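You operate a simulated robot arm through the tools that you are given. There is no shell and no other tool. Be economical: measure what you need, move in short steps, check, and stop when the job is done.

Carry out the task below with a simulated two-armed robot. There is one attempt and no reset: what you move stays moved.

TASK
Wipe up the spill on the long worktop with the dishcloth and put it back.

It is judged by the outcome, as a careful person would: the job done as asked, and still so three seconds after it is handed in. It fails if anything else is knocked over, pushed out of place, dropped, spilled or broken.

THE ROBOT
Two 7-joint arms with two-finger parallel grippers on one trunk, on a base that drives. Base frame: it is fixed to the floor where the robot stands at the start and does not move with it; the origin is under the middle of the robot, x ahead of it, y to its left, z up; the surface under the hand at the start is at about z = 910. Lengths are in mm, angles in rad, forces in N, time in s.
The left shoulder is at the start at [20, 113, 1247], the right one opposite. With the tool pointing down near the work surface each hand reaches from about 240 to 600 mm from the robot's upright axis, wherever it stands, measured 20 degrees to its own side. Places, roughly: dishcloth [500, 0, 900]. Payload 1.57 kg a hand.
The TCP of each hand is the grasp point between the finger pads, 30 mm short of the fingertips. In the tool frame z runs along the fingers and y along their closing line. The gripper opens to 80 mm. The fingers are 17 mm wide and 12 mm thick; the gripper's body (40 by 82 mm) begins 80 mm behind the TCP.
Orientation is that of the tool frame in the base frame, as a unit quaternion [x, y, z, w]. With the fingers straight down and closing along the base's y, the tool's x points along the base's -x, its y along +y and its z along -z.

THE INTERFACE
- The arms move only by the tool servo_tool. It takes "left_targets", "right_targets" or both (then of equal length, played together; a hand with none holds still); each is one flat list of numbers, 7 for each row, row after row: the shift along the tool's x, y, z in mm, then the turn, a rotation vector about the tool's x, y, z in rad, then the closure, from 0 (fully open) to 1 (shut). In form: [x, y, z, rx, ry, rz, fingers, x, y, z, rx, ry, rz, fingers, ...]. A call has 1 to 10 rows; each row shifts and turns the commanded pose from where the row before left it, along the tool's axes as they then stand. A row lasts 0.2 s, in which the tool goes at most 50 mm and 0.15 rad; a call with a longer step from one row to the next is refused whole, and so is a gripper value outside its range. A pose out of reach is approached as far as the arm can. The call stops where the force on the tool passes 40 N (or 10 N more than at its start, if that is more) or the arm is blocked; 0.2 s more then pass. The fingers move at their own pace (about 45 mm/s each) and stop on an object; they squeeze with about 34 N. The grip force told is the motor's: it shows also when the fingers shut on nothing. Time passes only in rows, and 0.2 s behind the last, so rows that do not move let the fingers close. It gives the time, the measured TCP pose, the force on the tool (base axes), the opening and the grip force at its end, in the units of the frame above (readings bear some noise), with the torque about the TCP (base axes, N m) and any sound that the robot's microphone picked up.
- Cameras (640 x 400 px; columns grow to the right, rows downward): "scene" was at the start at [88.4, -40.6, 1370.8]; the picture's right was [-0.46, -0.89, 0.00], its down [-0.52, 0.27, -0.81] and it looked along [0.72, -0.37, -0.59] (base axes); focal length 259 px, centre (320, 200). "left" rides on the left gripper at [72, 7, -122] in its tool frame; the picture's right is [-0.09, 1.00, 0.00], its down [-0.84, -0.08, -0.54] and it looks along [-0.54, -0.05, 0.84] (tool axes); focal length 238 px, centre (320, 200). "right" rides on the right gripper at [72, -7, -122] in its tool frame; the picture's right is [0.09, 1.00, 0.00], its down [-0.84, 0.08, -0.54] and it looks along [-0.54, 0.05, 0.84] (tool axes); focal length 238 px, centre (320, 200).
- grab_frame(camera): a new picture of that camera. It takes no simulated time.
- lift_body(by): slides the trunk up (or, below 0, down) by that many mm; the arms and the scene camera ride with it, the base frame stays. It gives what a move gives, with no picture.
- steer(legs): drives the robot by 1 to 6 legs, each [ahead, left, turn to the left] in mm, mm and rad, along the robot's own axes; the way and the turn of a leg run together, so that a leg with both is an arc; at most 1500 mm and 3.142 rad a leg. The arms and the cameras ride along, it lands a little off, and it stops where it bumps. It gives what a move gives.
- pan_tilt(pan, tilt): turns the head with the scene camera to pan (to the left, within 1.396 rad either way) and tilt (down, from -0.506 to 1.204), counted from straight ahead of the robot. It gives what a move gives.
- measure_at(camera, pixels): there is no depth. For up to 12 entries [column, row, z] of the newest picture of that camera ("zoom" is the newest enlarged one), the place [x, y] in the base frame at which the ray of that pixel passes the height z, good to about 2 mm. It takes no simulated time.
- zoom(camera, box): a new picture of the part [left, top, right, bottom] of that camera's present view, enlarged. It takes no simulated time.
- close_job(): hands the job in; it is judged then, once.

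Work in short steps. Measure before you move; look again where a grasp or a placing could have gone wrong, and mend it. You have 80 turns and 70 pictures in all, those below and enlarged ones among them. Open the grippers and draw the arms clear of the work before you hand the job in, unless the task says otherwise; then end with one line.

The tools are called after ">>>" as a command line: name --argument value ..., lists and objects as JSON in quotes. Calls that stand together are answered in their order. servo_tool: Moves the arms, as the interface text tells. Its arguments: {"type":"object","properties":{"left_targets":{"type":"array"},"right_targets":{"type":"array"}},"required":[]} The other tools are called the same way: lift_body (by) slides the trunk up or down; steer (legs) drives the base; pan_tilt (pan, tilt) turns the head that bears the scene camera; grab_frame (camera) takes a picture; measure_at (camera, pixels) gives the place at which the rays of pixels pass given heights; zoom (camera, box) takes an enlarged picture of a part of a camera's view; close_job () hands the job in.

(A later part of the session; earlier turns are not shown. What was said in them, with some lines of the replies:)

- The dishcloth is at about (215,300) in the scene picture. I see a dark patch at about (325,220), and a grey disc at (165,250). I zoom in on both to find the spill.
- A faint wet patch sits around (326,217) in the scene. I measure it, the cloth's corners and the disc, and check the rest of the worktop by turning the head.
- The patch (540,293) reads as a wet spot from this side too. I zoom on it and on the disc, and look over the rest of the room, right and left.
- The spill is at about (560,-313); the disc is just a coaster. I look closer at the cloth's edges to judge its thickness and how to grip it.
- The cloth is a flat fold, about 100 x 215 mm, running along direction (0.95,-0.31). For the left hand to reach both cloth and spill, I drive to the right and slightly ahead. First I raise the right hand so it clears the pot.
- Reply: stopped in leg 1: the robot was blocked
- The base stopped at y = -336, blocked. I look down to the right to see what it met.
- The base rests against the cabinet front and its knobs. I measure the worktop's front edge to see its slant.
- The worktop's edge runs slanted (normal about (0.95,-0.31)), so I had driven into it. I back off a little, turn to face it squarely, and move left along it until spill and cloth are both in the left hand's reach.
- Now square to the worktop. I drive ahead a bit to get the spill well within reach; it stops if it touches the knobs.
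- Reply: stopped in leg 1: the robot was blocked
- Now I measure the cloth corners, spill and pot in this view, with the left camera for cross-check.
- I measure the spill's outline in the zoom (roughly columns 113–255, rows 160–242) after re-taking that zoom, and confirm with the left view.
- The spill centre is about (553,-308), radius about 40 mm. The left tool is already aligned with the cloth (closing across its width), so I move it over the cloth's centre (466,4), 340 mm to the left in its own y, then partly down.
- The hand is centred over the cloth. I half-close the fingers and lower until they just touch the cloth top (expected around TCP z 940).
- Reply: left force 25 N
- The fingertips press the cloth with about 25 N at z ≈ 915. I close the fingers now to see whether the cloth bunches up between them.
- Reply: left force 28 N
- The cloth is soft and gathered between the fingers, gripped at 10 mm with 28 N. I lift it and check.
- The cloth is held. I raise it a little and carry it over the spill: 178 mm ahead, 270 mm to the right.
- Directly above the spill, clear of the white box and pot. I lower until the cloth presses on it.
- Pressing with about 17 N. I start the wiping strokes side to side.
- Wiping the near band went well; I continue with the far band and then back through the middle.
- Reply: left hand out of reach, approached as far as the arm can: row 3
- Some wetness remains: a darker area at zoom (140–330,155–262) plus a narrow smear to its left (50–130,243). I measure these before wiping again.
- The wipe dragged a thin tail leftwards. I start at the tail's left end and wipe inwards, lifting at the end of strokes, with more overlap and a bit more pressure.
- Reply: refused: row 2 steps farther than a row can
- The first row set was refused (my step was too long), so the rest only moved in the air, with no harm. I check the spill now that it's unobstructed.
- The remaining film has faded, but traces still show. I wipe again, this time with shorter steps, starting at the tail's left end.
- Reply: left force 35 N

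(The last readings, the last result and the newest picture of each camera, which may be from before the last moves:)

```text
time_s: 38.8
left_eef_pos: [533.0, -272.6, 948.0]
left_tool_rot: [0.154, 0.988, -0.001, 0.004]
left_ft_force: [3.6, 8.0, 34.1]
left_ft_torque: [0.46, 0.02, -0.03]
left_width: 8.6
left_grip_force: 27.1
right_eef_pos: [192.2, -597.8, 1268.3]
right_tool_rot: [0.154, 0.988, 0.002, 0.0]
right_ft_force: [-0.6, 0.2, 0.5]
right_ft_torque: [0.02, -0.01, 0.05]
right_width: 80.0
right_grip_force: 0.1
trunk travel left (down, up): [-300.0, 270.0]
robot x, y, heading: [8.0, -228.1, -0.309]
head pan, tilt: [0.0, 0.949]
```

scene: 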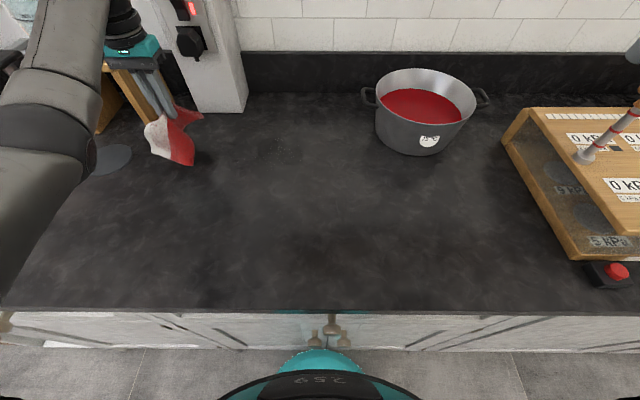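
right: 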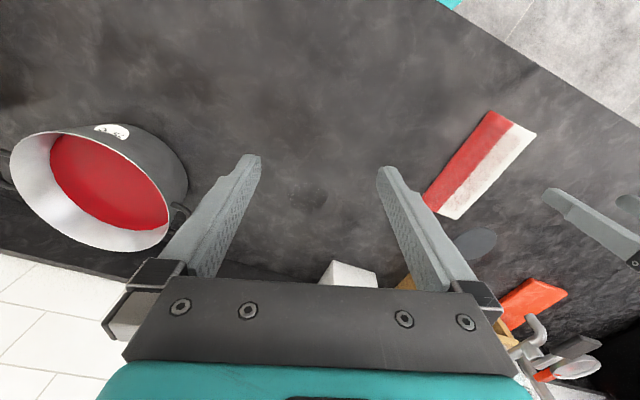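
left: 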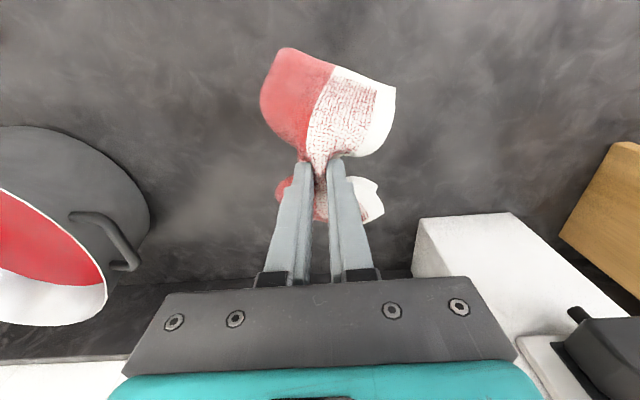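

The push is 34 N, so I ease up 2 mm and carry on: to the right end, then back along a band 20 mm farther, then farther again.

>>> servo_tool --left_targets '[0, -20, -2, 0, 0, 0, 1, 0, -20, 0, 0, 0, 0, 1, 0, -20, 0, 0, 0, 0, 1, -20, -15, 0, 0, 0, 0, 1, 0, 20, 0, 0, 0, 0, 1, 0, 25, 0, 0, 0, 0, 1, 0, 25, 0, 0, 0, 0, 1, 0, 25, 0, 0, 0, 0, 1, 0, 20, 0, 0, 0, 0, 1, -20, 0, 0, 0, 0, 0, 1]'

>>> servo_tool --left_targets '[-10, 0, 0, 0, 0, 0, 1, 0, -25, 0, 0, 0, 0, 1, 0, -25, 0, 0, 0, 0, 1, 0, -25, 0, 0, 0, 0, 1, 0, -25, 0, 0, 0, 0, 1, 20, 0, 0, 0, 0, 0, 1, 20, 0, 0, 0, 0, 0, 1, 20, 10, 0, 0, 0, 0, 1, 10, 20, 0, 0, 0, 0, 1, 0, 25, 0, 0, 0, 0, 1]'

>>> servo_tool --left_targets '[0, 25, 0, 0, 0, 0, 1, -20, 0, 0, 0, 0, 0, 1, -20, -10, 0, 0, 0, 0, 1, 0, 0, -40, 0, 0, 0, 1, 0, 0, -40, 0, 0, 0, 1, 10, 45, -10, 0, 0, 0, 1, 10, 45, 0, 0, 0, 0, 1, 10, 45, 0, 0, 0, 0, 1, 0, 45, 0, 0, 0, 0, 1, 0, 0, 0, 0, 0, 0, 1]'

>>> grab_frame --camera "scene"

>>> zoom --camera "scene" --box '[220, 115, 332, 185]'

```text
time_s: 41.0
left_eef_pos: [582.5, -244.0, 947.3]
left_tool_rot: [0.153, 0.988, 0.002, 0.002]
left_ft_force: [-4.5, 4.3, 24.6]
left_ft_torque: [0.21, 0.25, 0.07]
left_width: 8.6
left_grip_force: 27.4
right_eef_pos: [192.3, -598.9, 1268.8]
right_tool_rot: [0.154, 0.988, 0.001, 0.001]
right_ft_force: [0.2, 0.3, -0.5]
right_ft_torque: [0.03, 0.05, 0.0]
right_width: 79.9
right_grip_force: 0.1
trunk travel left (down, up): [-300.0, 270.0]
robot x, y, heading: [3.6, -227.1, -0.309]
head pan, tilt: [0.0, 0.949]
```

```text
time_s: 42.9
left_eef_pos: [560.1, -338.9, 948.2]
left_tool_rot: [0.158, 0.987, -0.01, 0.005]
left_ft_force: [-4.3, -0.3, 15.2]
left_ft_torque: [0.07, 0.13, 0.04]
left_width: 8.4
left_grip_force: 27.1
left hand out of reach, approached as far as the arm can: row 5, 6, 7, 8, 9
right_eef_pos: [192.9, -598.0, 1269.3]
right_tool_rot: [0.155, 0.988, 0.001, 0.0]
right_ft_force: [0.2, 0.7, 0.3]
right_ft_torque: [-0.03, 0.02, -0.01]
right_width: 80.0
right_grip_force: 0.1
trunk travel left (down, up): [-300.0, 270.0]
robot x, y, heading: [-1.0, -226.2, -0.308]
head pan, tilt: [0.0, 0.949]
stopped in row 9 (left hand): the force on the tool passed its limit at 41 N (the readings are from after the stop); the commanded pose is now the measured one
```

```text
time_s: 45.1
left_eef_pos: [633.2, -147.3, 1035.5]
left_tool_rot: [0.158, 0.987, -0.008, 0.003]
left_ft_force: [-0.4, -0.2, -0.2]
left_ft_torque: [0.06, 0.01, 0.02]
left_width: 8.3
left_grip_force: 26.7
left hand out of reach, approached as far as the arm can: row 1, 2, 3, 4, 6, 7, 8, 9
right_eef_pos: [194.3, -598.9, 1268.4]
right_tool_rot: [0.155, 0.988, 0.002, -0.002]
right_ft_force: [0.2, -0.6, -0.3]
right_ft_torque: [0.0, -0.02, 0.02]
right_width: 80.1
right_grip_force: 0.0
trunk travel left (down, up): [-300.0, 270.0]
robot x, y, heading: [3.7, -224.2, -0.305]
head pan, tilt: [0.0, 0.949]
```

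```text
33 pictures are left
```

scene: 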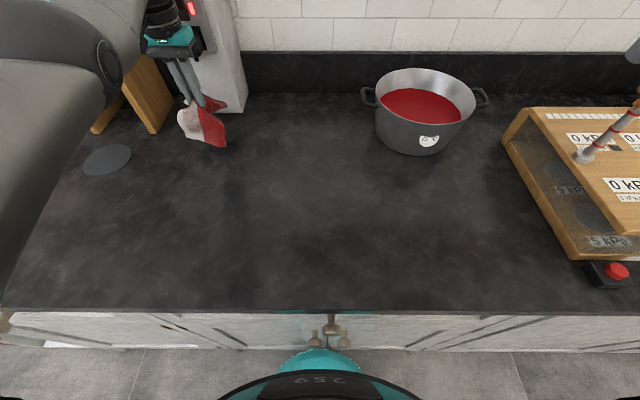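

```text
5.71 times, centred on (276, 150) of scene
```

zoom: 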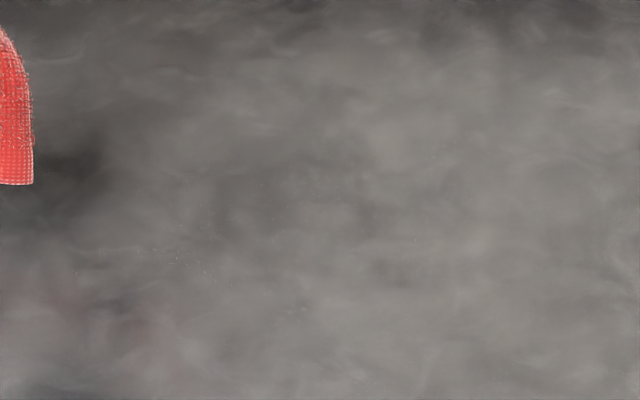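

The spill looks gone apart from a few faint specks. I check with the left camera from another angle.

>>> grab_frame --camera "left"

>>> zoom --camera "left" --box '[0, 20, 320, 220]'

>>> zoom --camera "scene" --box '[228, 145, 292, 185]'

```text
31 pictures are left
```

left: 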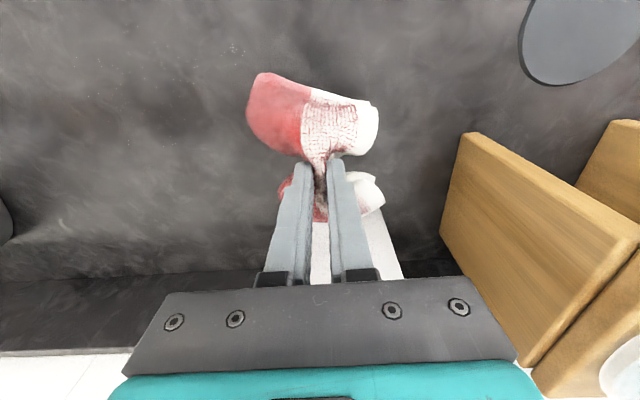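

```text
2.00 times, centred on (160, 120) of left
```

zoom: 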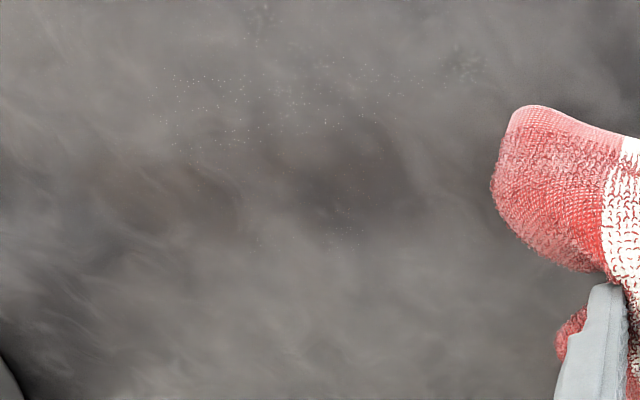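

```text
10.00 times, centred on (260, 165) of scene
```

zoom: 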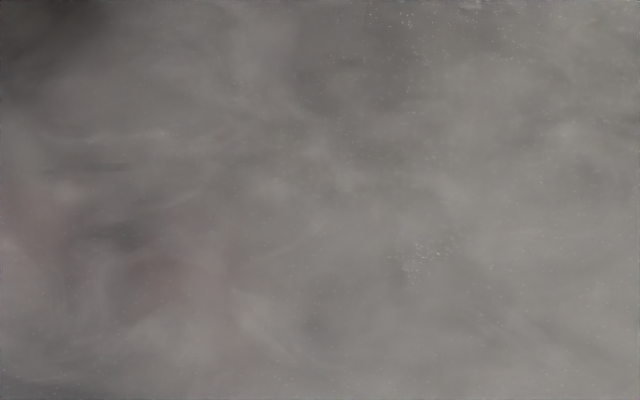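

Fine glints remain over left-view pixels (75–245, 20–145): a thin film. I measure that area for one more thorough pass.

>>> measure_at --camera "left" --pixels '[[75, 60, 900], [125, 23, 900], [240, 55, 900], [165, 140, 900], [200, 65, 900], [85, 95, 900], [230, 45, 900]]'

```text
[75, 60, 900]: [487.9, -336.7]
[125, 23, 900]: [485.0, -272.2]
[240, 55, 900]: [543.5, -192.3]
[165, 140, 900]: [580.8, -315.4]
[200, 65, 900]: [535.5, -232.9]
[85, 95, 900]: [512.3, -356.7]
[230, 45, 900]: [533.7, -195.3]
```

I move to the near-left end of that area (high first), and read the pose before lowering.

>>> servo_tool --left_targets '[25, -13, 0, 0, 0, 0, 1, 25, -13, 0, 0, 0, 0, 1, 25, -13, 0, 0, 0, 0, 1, 23, -13, 0, 0, 0, 0, 1, 0, 0, 20, 0, 0, 0, 1, 0, 0, 20, 0, 0, 0, 1]'

```text
time_s: 46.5
left_eef_pos: [523.7, -169.1, 996.0]
left_tool_rot: [0.157, 0.988, -0.007, 0.002]
left_ft_force: [-0.7, -0.3, -0.1]
left_ft_torque: [0.02, 0.0, 0.04]
left_width: 8.2
left_grip_force: 27.2
right_eef_pos: [195.0, -598.9, 1269.4]
right_tool_rot: [0.154, 0.988, 0.002, 0.0]
right_ft_force: [-0.4, -0.4, -0.3]
right_ft_torque: [0.02, -0.02, 0.07]
right_width: 80.2
right_grip_force: 0.1
trunk travel left (down, up): [-300.0, 270.0]
robot x, y, heading: [1.5, -222.5, -0.307]
head pan, tilt: [0.0, 0.949]
```

Pose is right at the near-left corner of the area. I lower and sweep right along the near band.

>>> servo_tool --left_targets '[0, 0, 38, 0, 0, 0, 1, 0, 0, 10, 0, 0, 0, 1, 0, -24, 0, 0, 0, 0, 1, 0, -24, 0, 0, 0, 0, 1, 0, -24, 0, 0, 0, 0, 1, 0, -24, 0, 0, 0, 0, 1, 0, -24, 0, 0, 0, 0, 1, 0, -24, 0, 0, 0, 0, 1, 0, -24, 0, 0, 0, 0, 1, 0, -20, 0, 0, 0, 0, 1]'

>>> servo_tool --left_targets '[-18, 0, 0, 0, 0, 0, 1, 0, 24, 0, 0, 0, 0, 1, 0, 24, 0, 0, 0, 0, 1, 0, 24, 0, 0, 0, 0, 1, 0, 24, 0, 0, 0, 0, 1, 0, 24, 0, 0, 0, 0, 1, 0, 24, 0, 0, 0, 0, 1, 0, 24, 0, 0, 0, 0, 1, 0, 20, 0, 0, 0, 0, 1, -18, 0, 0, 0, 0, 0, 1]'

>>> servo_tool --left_targets '[0, -24, 0, 0, 0, 0, 1, 0, -24, 0, 0, 0, 0, 1, 0, -24, 0, 0, 0, 0, 1, 0, -24, 0, 0, 0, 0, 1, 0, -24, 0, 0, 0, 0, 1, 0, -24, 0, 0, 0, 0, 1, 0, -24, 0, 0, 0, 0, 1, 0, -20, 0, 0, 0, 0, 1, -18, 0, 0, 0, 0, 0, 1]'

```text
time_s: 48.7
left_eef_pos: [465.5, -349.4, 950.7]
left_tool_rot: [0.157, 0.987, -0.008, 0.002]
left_ft_force: [-0.8, 3.1, 12.4]
left_ft_torque: [0.17, 0.04, -0.01]
left_width: 8.2
left_grip_force: 27.0
right_eef_pos: [191.9, -597.7, 1269.6]
right_tool_rot: [0.154, 0.988, 0.002, -0.001]
right_ft_force: [-0.3, -0.4, -0.2]
right_ft_torque: [-0.01, 0.01, 0.0]
right_width: 79.8
right_grip_force: 0.0
trunk travel left (down, up): [-300.0, 270.0]
robot x, y, heading: [4.0, -226.7, -0.306]
head pan, tilt: [0.0, 0.949]
```

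```text
time_s: 50.9
left_eef_pos: [557.7, -181.6, 949.5]
left_tool_rot: [0.157, 0.988, -0.007, 0.003]
left_ft_force: [-2.0, 1.8, 11.5]
left_ft_torque: [0.08, 0.1, 0.0]
left_width: 8.7
left_grip_force: 27.6
right_eef_pos: [193.7, -599.1, 1269.3]
right_tool_rot: [0.154, 0.988, 0.001, -0.001]
right_ft_force: [-0.5, -0.3, -0.7]
right_ft_torque: [0.01, 0.0, 0.02]
right_width: 79.8
right_grip_force: 0.0
trunk travel left (down, up): [-300.0, 270.0]
robot x, y, heading: [2.3, -224.4, -0.306]
head pan, tilt: [0.0, 0.949]
```

```text
time_s: 52.9
left_eef_pos: [516.2, -367.3, 949.6]
left_tool_rot: [0.158, 0.987, -0.008, 0.002]
left_ft_force: [0.4, -1.0, 1.6]
left_ft_torque: [-0.01, 0.03, 0.03]
left_width: 8.4
left_grip_force: 27.2
right_eef_pos: [193.2, -598.2, 1269.5]
right_tool_rot: [0.154, 0.988, 0.003, 0.0]
right_ft_force: [0.2, -0.6, -0.3]
right_ft_torque: [0.0, 0.01, -0.01]
right_width: 80.0
right_grip_force: 0.1
trunk travel left (down, up): [-300.0, 270.0]
robot x, y, heading: [3.7, -225.6, -0.304]
head pan, tilt: [0.0, 0.949]
```

Pressure has dropped to about 2 N, so I press 3 mm deeper and continue with the far bands.

>>> servo_tool --left_targets '[0, 0, 3, 0, 0, 0, 1, 0, 24, 0, 0, 0, 0, 1, 0, 24, 0, 0, 0, 0, 1, 0, 24, 0, 0, 0, 0, 1, 0, 24, 0, 0, 0, 0, 1, 0, 24, 0, 0, 0, 0, 1, 0, 24, 0, 0, 0, 0, 1, -18, 0, 0, 0, 0, 0, 1, 0, -24, 0, 0, 0, 0, 1, 0, -24, 0, 0, 0, 0, 1]'

>>> servo_tool --left_targets '[0, -24, 0, 0, 0, 0, 1, 0, -24, 0, 0, 0, 0, 1, 0, -24, 0, 0, 0, 0, 1, -18, 0, 0, 0, 0, 0, 1, 0, 24, 0, 0, 0, 0, 1, 0, 24, 0, 0, 0, 0, 1, 0, 24, 0, 0, 0, 0, 1, 0, 24, 0, 0, 0, 0, 1, 0, 0, 0, 0, 0, 0, 1]'

```text
time_s: 55.1
left_eef_pos: [563.6, -282.5, 948.0]
left_tool_rot: [0.157, 0.988, -0.006, 0.004]
left_ft_force: [1.2, 3.6, 13.1]
left_ft_torque: [0.09, -0.04, 0.05]
left_width: 8.1
left_grip_force: 26.8
right_eef_pos: [192.7, -597.2, 1270.5]
right_tool_rot: [0.155, 0.988, 0.002, -0.001]
right_ft_force: [0.1, -0.5, -0.8]
right_ft_torque: [-0.02, 0.02, 0.0]
right_width: 80.1
right_grip_force: 0.1
trunk travel left (down, up): [-300.0, 270.0]
robot x, y, heading: [4.7, -223.6, -0.31]
head pan, tilt: [0.0, 0.949]
```

```text
time_s: 57.1
left_eef_pos: [583.5, -259.5, 948.1]
left_tool_rot: [0.158, 0.987, -0.008, 0.003]
left_ft_force: [-0.4, -1.7, 8.0]
left_ft_torque: [-0.07, 0.03, 0.02]
left_width: 8.4
left_grip_force: 27.7
left hand out of reach, approached as far as the arm can: row 4
right_eef_pos: [194.0, -599.9, 1270.4]
right_tool_rot: [0.154, 0.988, 0.002, -0.001]
right_ft_force: [0.1, 0.2, 0.6]
right_ft_torque: [0.0, -0.02, 0.06]
right_width: 80.1
right_grip_force: 0.1
trunk travel left (down, up): [-300.0, 270.0]
robot x, y, heading: [4.3, -224.8, -0.31]
head pan, tilt: [0.0, 0.949]
```

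Now I sweep back once diagonally through the middle to the near side, lift and carry the cloth away to inspect.

>>> servo_tool --left_targets '[15, -20, 1, 0, 0, 0, 1, 15, -20, 0, 0, 0, 0, 1, 15, -20, 0, 0, 0, 0, 1, 15, -10, 0, 0, 0, 0, 1, 0, 0, -40, 0, 0, 0, 1, 0, 0, -45, 0, 0, 0, 1, 10, 45, 0, 0, 0, 0, 1, 10, 45, 0, 0, 0, 0, 1, 10, 45, 0, 0, 0, 0, 1, 10, 45, 0, 0, 0, 0, 1]'

>>> servo_tool --left_targets '[10, 45, 0, 0, 0, 0, 1, 10, 45, 0, 0, 0, 0, 1, 0, 0, 0, 0, 0, 0, 1]'

>>> grab_frame --camera "scene"

>>> zoom --camera "scene" --box '[220, 115, 332, 185]'

>>> zoom --camera "left" --box '[0, 40, 320, 240]'

```text
time_s: 59.3
left_eef_pos: [522.7, -122.7, 1027.9]
left_tool_rot: [0.159, 0.987, -0.007, 0.002]
left_ft_force: [0.4, -0.1, -0.8]
left_ft_torque: [0.01, -0.03, 0.02]
left_width: 8.2
left_grip_force: 27.0
right_eef_pos: [194.0, -596.9, 1269.2]
right_tool_rot: [0.155, 0.988, 0.002, -0.001]
right_ft_force: [0.3, -0.2, -0.5]
right_ft_torque: [0.01, 0.03, 0.01]
right_width: 80.1
right_grip_force: 0.1
trunk travel left (down, up): [-300.0, 270.0]
robot x, y, heading: [3.0, -222.2, -0.308]
head pan, tilt: [0.0, 0.949]
```

```text
time_s: 60.1
left_eef_pos: [532.8, -31.9, 1026.8]
left_tool_rot: [0.158, 0.987, -0.007, 0.002]
left_ft_force: [0.6, 0.0, -0.5]
left_ft_torque: [-0.01, -0.04, 0.01]
left_width: 8.5
left_grip_force: 27.2
right_eef_pos: [195.0, -599.0, 1270.2]
right_tool_rot: [0.155, 0.988, 0.002, -0.001]
right_ft_force: [-0.6, -0.4, -0.3]
right_ft_torque: [-0.03, 0.02, -0.04]
right_width: 80.2
right_grip_force: 0.0
trunk travel left (down, up): [-300.0, 270.0]
robot x, y, heading: [2.1, -223.5, -0.311]
head pan, tilt: [0.0, 0.949]
```

```text
28 pictures are left
```

scene: 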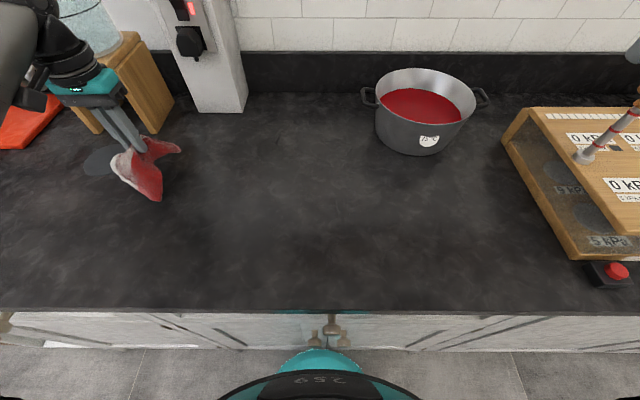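

```text
5.71 times, centred on (276, 150) of scene
```

zoom: 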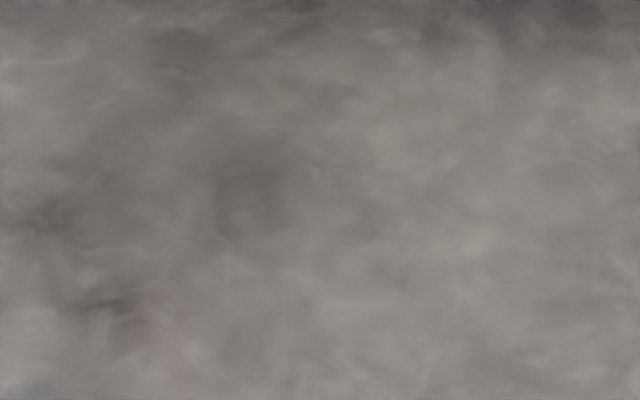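

```text
2.00 times, centred on (160, 140) of left
```

zoom: 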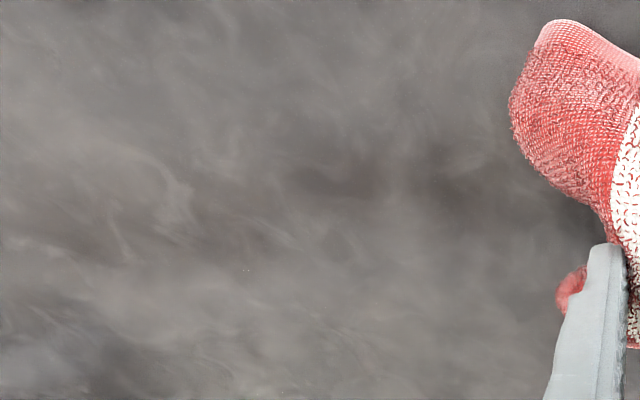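

Clean: both views show no wetness. I bring the cloth back over its starting place (466,4) and lower it.

>>> servo_tool --left_targets '[37, 7, 0, 0, 0, 0, 1, 38, 7, 0, 0, 0, 0, 1, 0, 0, 0, 0, 0, 0, 1, 0, 0, 30, 0, 0, 0, 1, 0, 0, 30, 0, 0, 0, 1, 0, 0, 14, 0, 0, 0, 1, 0, 0, 3, 0, 0, 0, 1]'

>>> grab_frame --camera "scene"

>>> grab_frame --camera "left"

```text
time_s: 61.7
left_eef_pos: [464.4, 4.0, 951.7]
left_tool_rot: [0.159, 0.987, -0.008, 0.004]
left_ft_force: [0.5, -1.7, 4.4]
left_ft_torque: [-0.03, 0.02, 0.03]
left_width: 8.3
left_grip_force: 27.2
right_eef_pos: [193.1, -599.6, 1269.7]
right_tool_rot: [0.155, 0.988, 0.002, -0.001]
right_ft_force: [0.1, -0.6, -0.6]
right_ft_torque: [0.02, 0.0, 0.0]
right_width: 80.1
right_grip_force: 0.0
trunk travel left (down, up): [-300.0, 270.0]
robot x, y, heading: [3.4, -222.7, -0.311]
head pan, tilt: [0.0, 0.949]
```

```text
25 pictures are left
```

scene: 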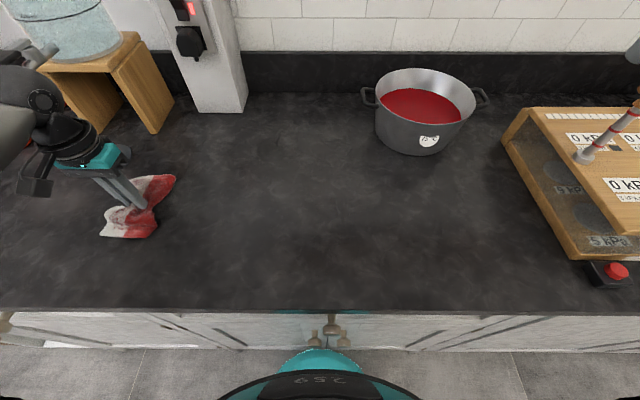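

```text
24 pictures are left
```

left: 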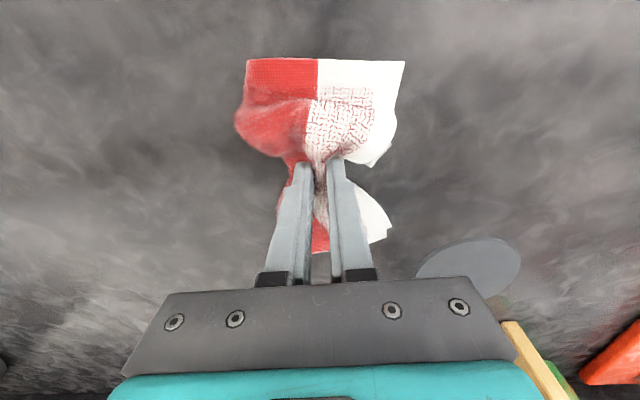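

It lies over its place, in line. I open the fingers slowly and lift straight up.

>>> servo_tool --left_targets '[0, 0, 0, 0, 0, 0, 0.7, 0, 0, 0, 0, 0, 0, 0.4, 0, 0, 0, 0, 0, 0, 0, 0, 0, 0, 0, 0, 0, 0, 0, 0, -10, 0, 0, 0, 0, 0, 0, -30, 0, 0, 0, 0, 0, 0, -40, 0, 0, 0, 0, 0, 0, -40, 0, 0, 0, 0]'

>>> grab_frame --camera "scene"

>>> grab_frame --camera "left"

```text
time_s: 63.5
left_eef_pos: [462.2, 8.2, 1071.6]
left_tool_rot: [0.157, 0.988, -0.007, 0.002]
left_ft_force: [0.0, -0.1, 0.1]
left_ft_torque: [-0.04, 0.0, 0.0]
left_width: 80.2
left_grip_force: 0.1
right_eef_pos: [192.6, -596.7, 1269.4]
right_tool_rot: [0.155, 0.988, 0.002, -0.001]
right_ft_force: [0.2, -0.8, 0.5]
right_ft_torque: [0.0, 0.0, -0.02]
right_width: 80.0
right_grip_force: 0.0
trunk travel left (down, up): [-300.0, 270.0]
robot x, y, heading: [3.4, -224.5, -0.309]
head pan, tilt: [0.0, 0.949]
```

```text
23 pictures are left
```

scene: 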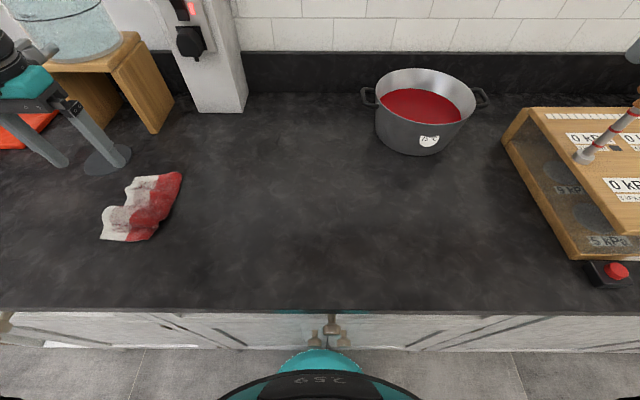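

```text
22 pictures are left
```

left: 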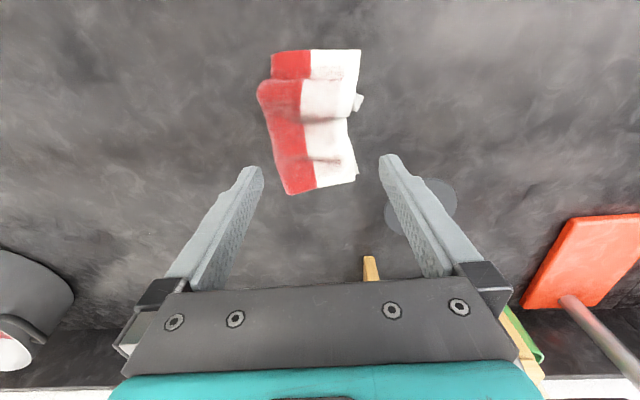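

The cloth is back, slightly rumpled. I measure its corners against the original ones.

>>> measure_at --camera "scene" --pixels '[[135, 178, 905], [181, 172, 905], [145, 241, 905], [101, 239, 905]]'

>>> zoom --camera "scene" --box '[60, 130, 220, 260]'

```text
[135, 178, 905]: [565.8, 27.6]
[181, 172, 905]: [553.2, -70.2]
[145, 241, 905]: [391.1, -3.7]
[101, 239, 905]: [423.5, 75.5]
```

```text
3.08 times, centred on (140, 195) of scene
```

zoom: 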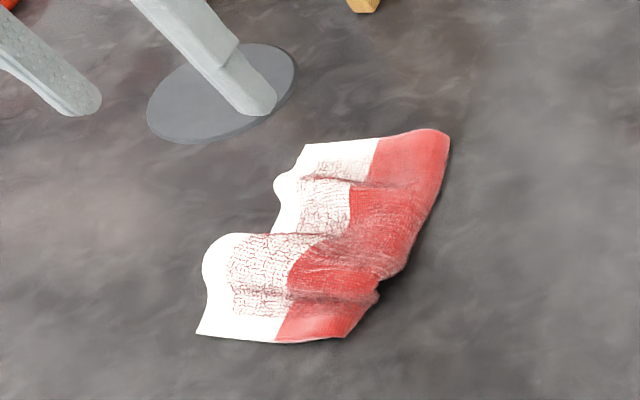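

The far edge is right on its original line; the near edge is drawn in about 43 mm by the wrinkles. I smooth it by pressing lightly near that edge with two spread fingers and drawing it back toward me.

>>> servo_tool --left_targets '[41, 10, 0, 0, 0, 0, 0.3, 0, 0, 45, 0, 0, 0, 0.3, 0, 0, 45, 0, 0, 0, 0.3, 0, 0, 25, 0, 0, 0, 0.3, 0, 0, 10, 0, 0, 0, 0.3]'

>>> grab_frame --camera "left"

```text
time_s: 64.7
left_eef_pos: [428.8, 28.0, 947.2]
left_tool_rot: [0.157, 0.987, -0.008, 0.008]
left_ft_force: [-1.5, 0.2, 21.3]
left_ft_torque: [-0.76, 0.26, -0.04]
left_width: 56.9
left_grip_force: 0.6
right_eef_pos: [191.6, -599.9, 1269.3]
right_tool_rot: [0.155, 0.988, 0.002, -0.001]
right_ft_force: [0.1, -0.5, -0.3]
right_ft_torque: [0.01, -0.02, -0.01]
right_width: 79.9
right_grip_force: 0.1
trunk travel left (down, up): [-300.0, 270.0]
robot x, y, heading: [2.6, -226.8, -0.31]
head pan, tilt: [0.0, 0.949]
```

```text
20 pictures are left
```

left: 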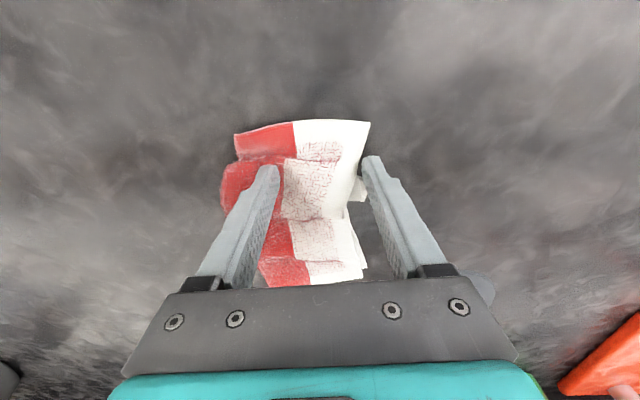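

Contact at about 21 N, with both fingers on the cloth. I drag 40 mm toward the robot, then lift.

>>> servo_tool --left_targets '[10, 0, 0, 0, 0, 0, 0.3, 10, 0, 0, 0, 0, 0, 0.3, 10, 0, 0, 0, 0, 0, 0.3, 10, 0, 0, 0, 0, 0, 0.3, 5, 0, 0, 0, 0, 0, 0.3, 0, 0, -30, 0, 0, 0, 0.3, 0, 0, -45, 0, 0, 0, 0.3, 0, 0, -45, 0, 0, 0, 0.3]'

>>> zoom --camera "scene" --box '[40, 120, 240, 280]'

```text
time_s: 66.5
left_eef_pos: [383.9, 44.1, 1064.3]
left_tool_rot: [0.158, 0.987, -0.007, 0.0]
left_ft_force: [0.1, -0.7, 0.6]
left_ft_torque: [-0.03, 0.01, -0.02]
left_width: 56.1
left_grip_force: 0.0
right_eef_pos: [194.1, -599.0, 1267.6]
right_tool_rot: [0.154, 0.988, 0.003, -0.001]
right_ft_force: [-0.1, 0.1, -0.1]
right_ft_torque: [0.02, -0.01, 0.01]
right_width: 80.1
right_grip_force: 0.1
trunk travel left (down, up): [-300.0, 270.0]
robot x, y, heading: [7.6, -222.7, -0.309]
head pan, tilt: [0.0, 0.949]
```

```text
2.50 times, centred on (140, 200) of scene
```

zoom: 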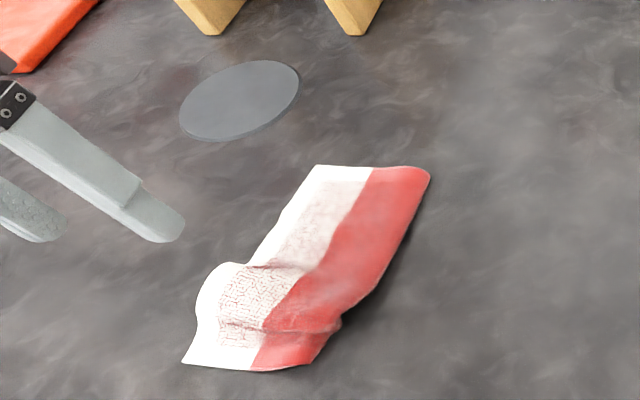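

Much flatter. I measure the corners to see whether it slid.

>>> measure_at --camera "zoom" --pixels '[[317, 166, 905], [430, 175, 905], [308, 363, 905], [184, 362, 905]]'

```text
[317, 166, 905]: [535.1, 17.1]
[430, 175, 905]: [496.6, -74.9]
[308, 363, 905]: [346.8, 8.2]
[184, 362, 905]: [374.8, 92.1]
```

The far half slid about 45 mm toward me; the near edge is right. I press on the far part and push it away 42 mm, which also flattens the last fold.

>>> servo_tool --left_targets '[-40, -8, 0, 0, 0, 0, 0.3, -40, -8, 0, 0, 0, 0, 0.3, -40, -8, 0, 0, 0, 0, 0.3, 0, 0, 45, 0, 0, 0, 0.3, 0, 0, 45, 0, 0, 0, 0.3, 0, 0, 20, 0, 0, 0, 0.3, 0, 0, 8, 0, 0, 0, 0.3]'

```text
time_s: 68.1
left_eef_pos: [491.3, -20.5, 947.9]
left_tool_rot: [0.158, 0.987, -0.007, 0.003]
left_ft_force: [-0.5, 1.4, 3.9]
left_ft_torque: [0.01, -0.03, 0.01]
left_width: 56.1
left_grip_force: 0.1
right_eef_pos: [193.7, -598.2, 1269.5]
right_tool_rot: [0.154, 0.988, 0.002, -0.002]
right_ft_force: [0.2, -0.2, 0.3]
right_ft_torque: [-0.01, 0.01, 0.0]
right_width: 80.0
right_grip_force: 0.1
trunk travel left (down, up): [-300.0, 270.0]
robot x, y, heading: [3.1, -226.4, -0.307]
head pan, tilt: [0.0, 0.949]
```

I press a bit more, push away, then lift and look.

>>> servo_tool --left_targets '[0, 0, 4, 0, 0, 0, 0.3, -10, 0, 0, 0, 0, 0, 0.3, -10, 0, 0, 0, 0, 0, 0.3, -10, 0, 0, 0, 0, 0, 0.3, -12, 0, 0, 0, 0, 0, 0.3, 0, 0, -30, 0, 0, 0, 0.3, 0, 0, -45, 0, 0, 0, 0.3, 0, 0, -45, 0, 0, 0, 0.3, 45, 0, 0, 0, 0, 0, 0, 45, 0, 0, 0, 0, 0, 0]'

>>> zoom --camera "scene" --box '[40, 120, 240, 280]'

```text
time_s: 70.3
left_eef_pos: [443.6, -2.2, 1063.0]
left_tool_rot: [0.157, 0.988, -0.008, 0.004]
left_ft_force: [-1.1, -0.9, 0.3]
left_ft_torque: [0.02, -0.05, -0.01]
left_width: 80.2
left_grip_force: 0.1
right_eef_pos: [192.9, -598.3, 1269.0]
right_tool_rot: [0.154, 0.988, 0.002, 0.0]
right_ft_force: [-1.0, 0.4, -0.7]
right_ft_torque: [0.03, -0.07, 0.02]
right_width: 80.1
right_grip_force: 0.1
trunk travel left (down, up): [-300.0, 270.0]
robot x, y, heading: [1.5, -222.7, -0.307]
head pan, tilt: [0.0, 0.949]
```

```text
2.50 times, centred on (140, 200) of scene
```

zoom: 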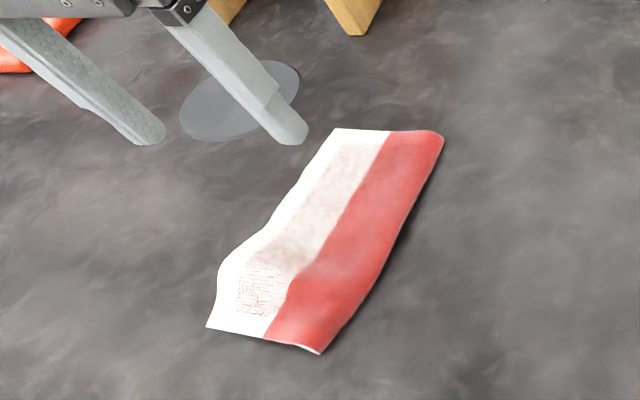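

The cloth now lies flat, its far edge back at row ~172 as at the start. I raise and draw the left arm back and take a final look.

>>> servo_tool --left_targets '[0, 0, -45, 0, 0, 0, 0, 0, 0, -45, 0, 0, 0, 0, 40, 0, -20, 0, 0, 0, 0, 40, 0, 0, 0, 0, 0, 0]'

>>> grab_frame --camera "scene"

>>> zoom --camera "scene" --box '[200, 100, 360, 200]'

```text
time_s: 71.3
left_eef_pos: [369.8, 24.7, 1172.0]
left_tool_rot: [0.158, 0.987, -0.008, 0.001]
left_ft_force: [0.5, 0.3, -0.5]
left_ft_torque: [0.01, -0.03, 0.02]
left_width: 80.0
left_grip_force: 0.1
right_eef_pos: [194.8, -597.8, 1268.7]
right_tool_rot: [0.155, 0.988, 0.001, 0.0]
right_ft_force: [-0.3, -0.1, -0.1]
right_ft_torque: [0.01, 0.02, -0.03]
right_width: 80.1
right_grip_force: 0.1
trunk travel left (down, up): [-300.0, 270.0]
robot x, y, heading: [2.7, -221.6, -0.308]
head pan, tilt: [0.0, 0.949]
```

```text
17 pictures are left
```

scene: 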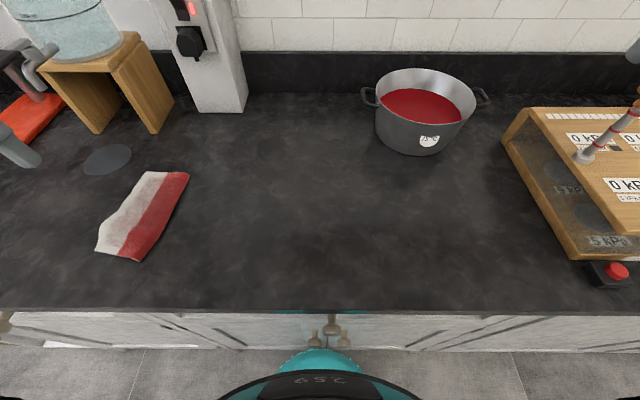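

```text
4.00 times, centred on (280, 150) of scene
```

zoom: 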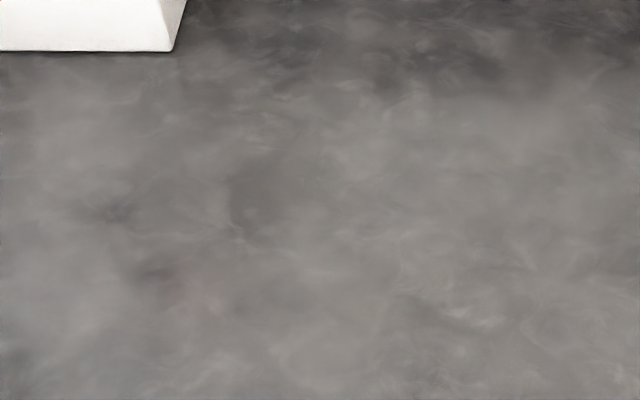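

The worktop is clean, the cloth is in its place, nothing else moved, and both hands are open and clear. I hand the job in.

>>> close_job

```text
The job is handed in.
```

I wiped up the spill and put the dishcloth back in its place, laid out nearly flat; in the final pictures the worktop is clean and nothing else looks moved.
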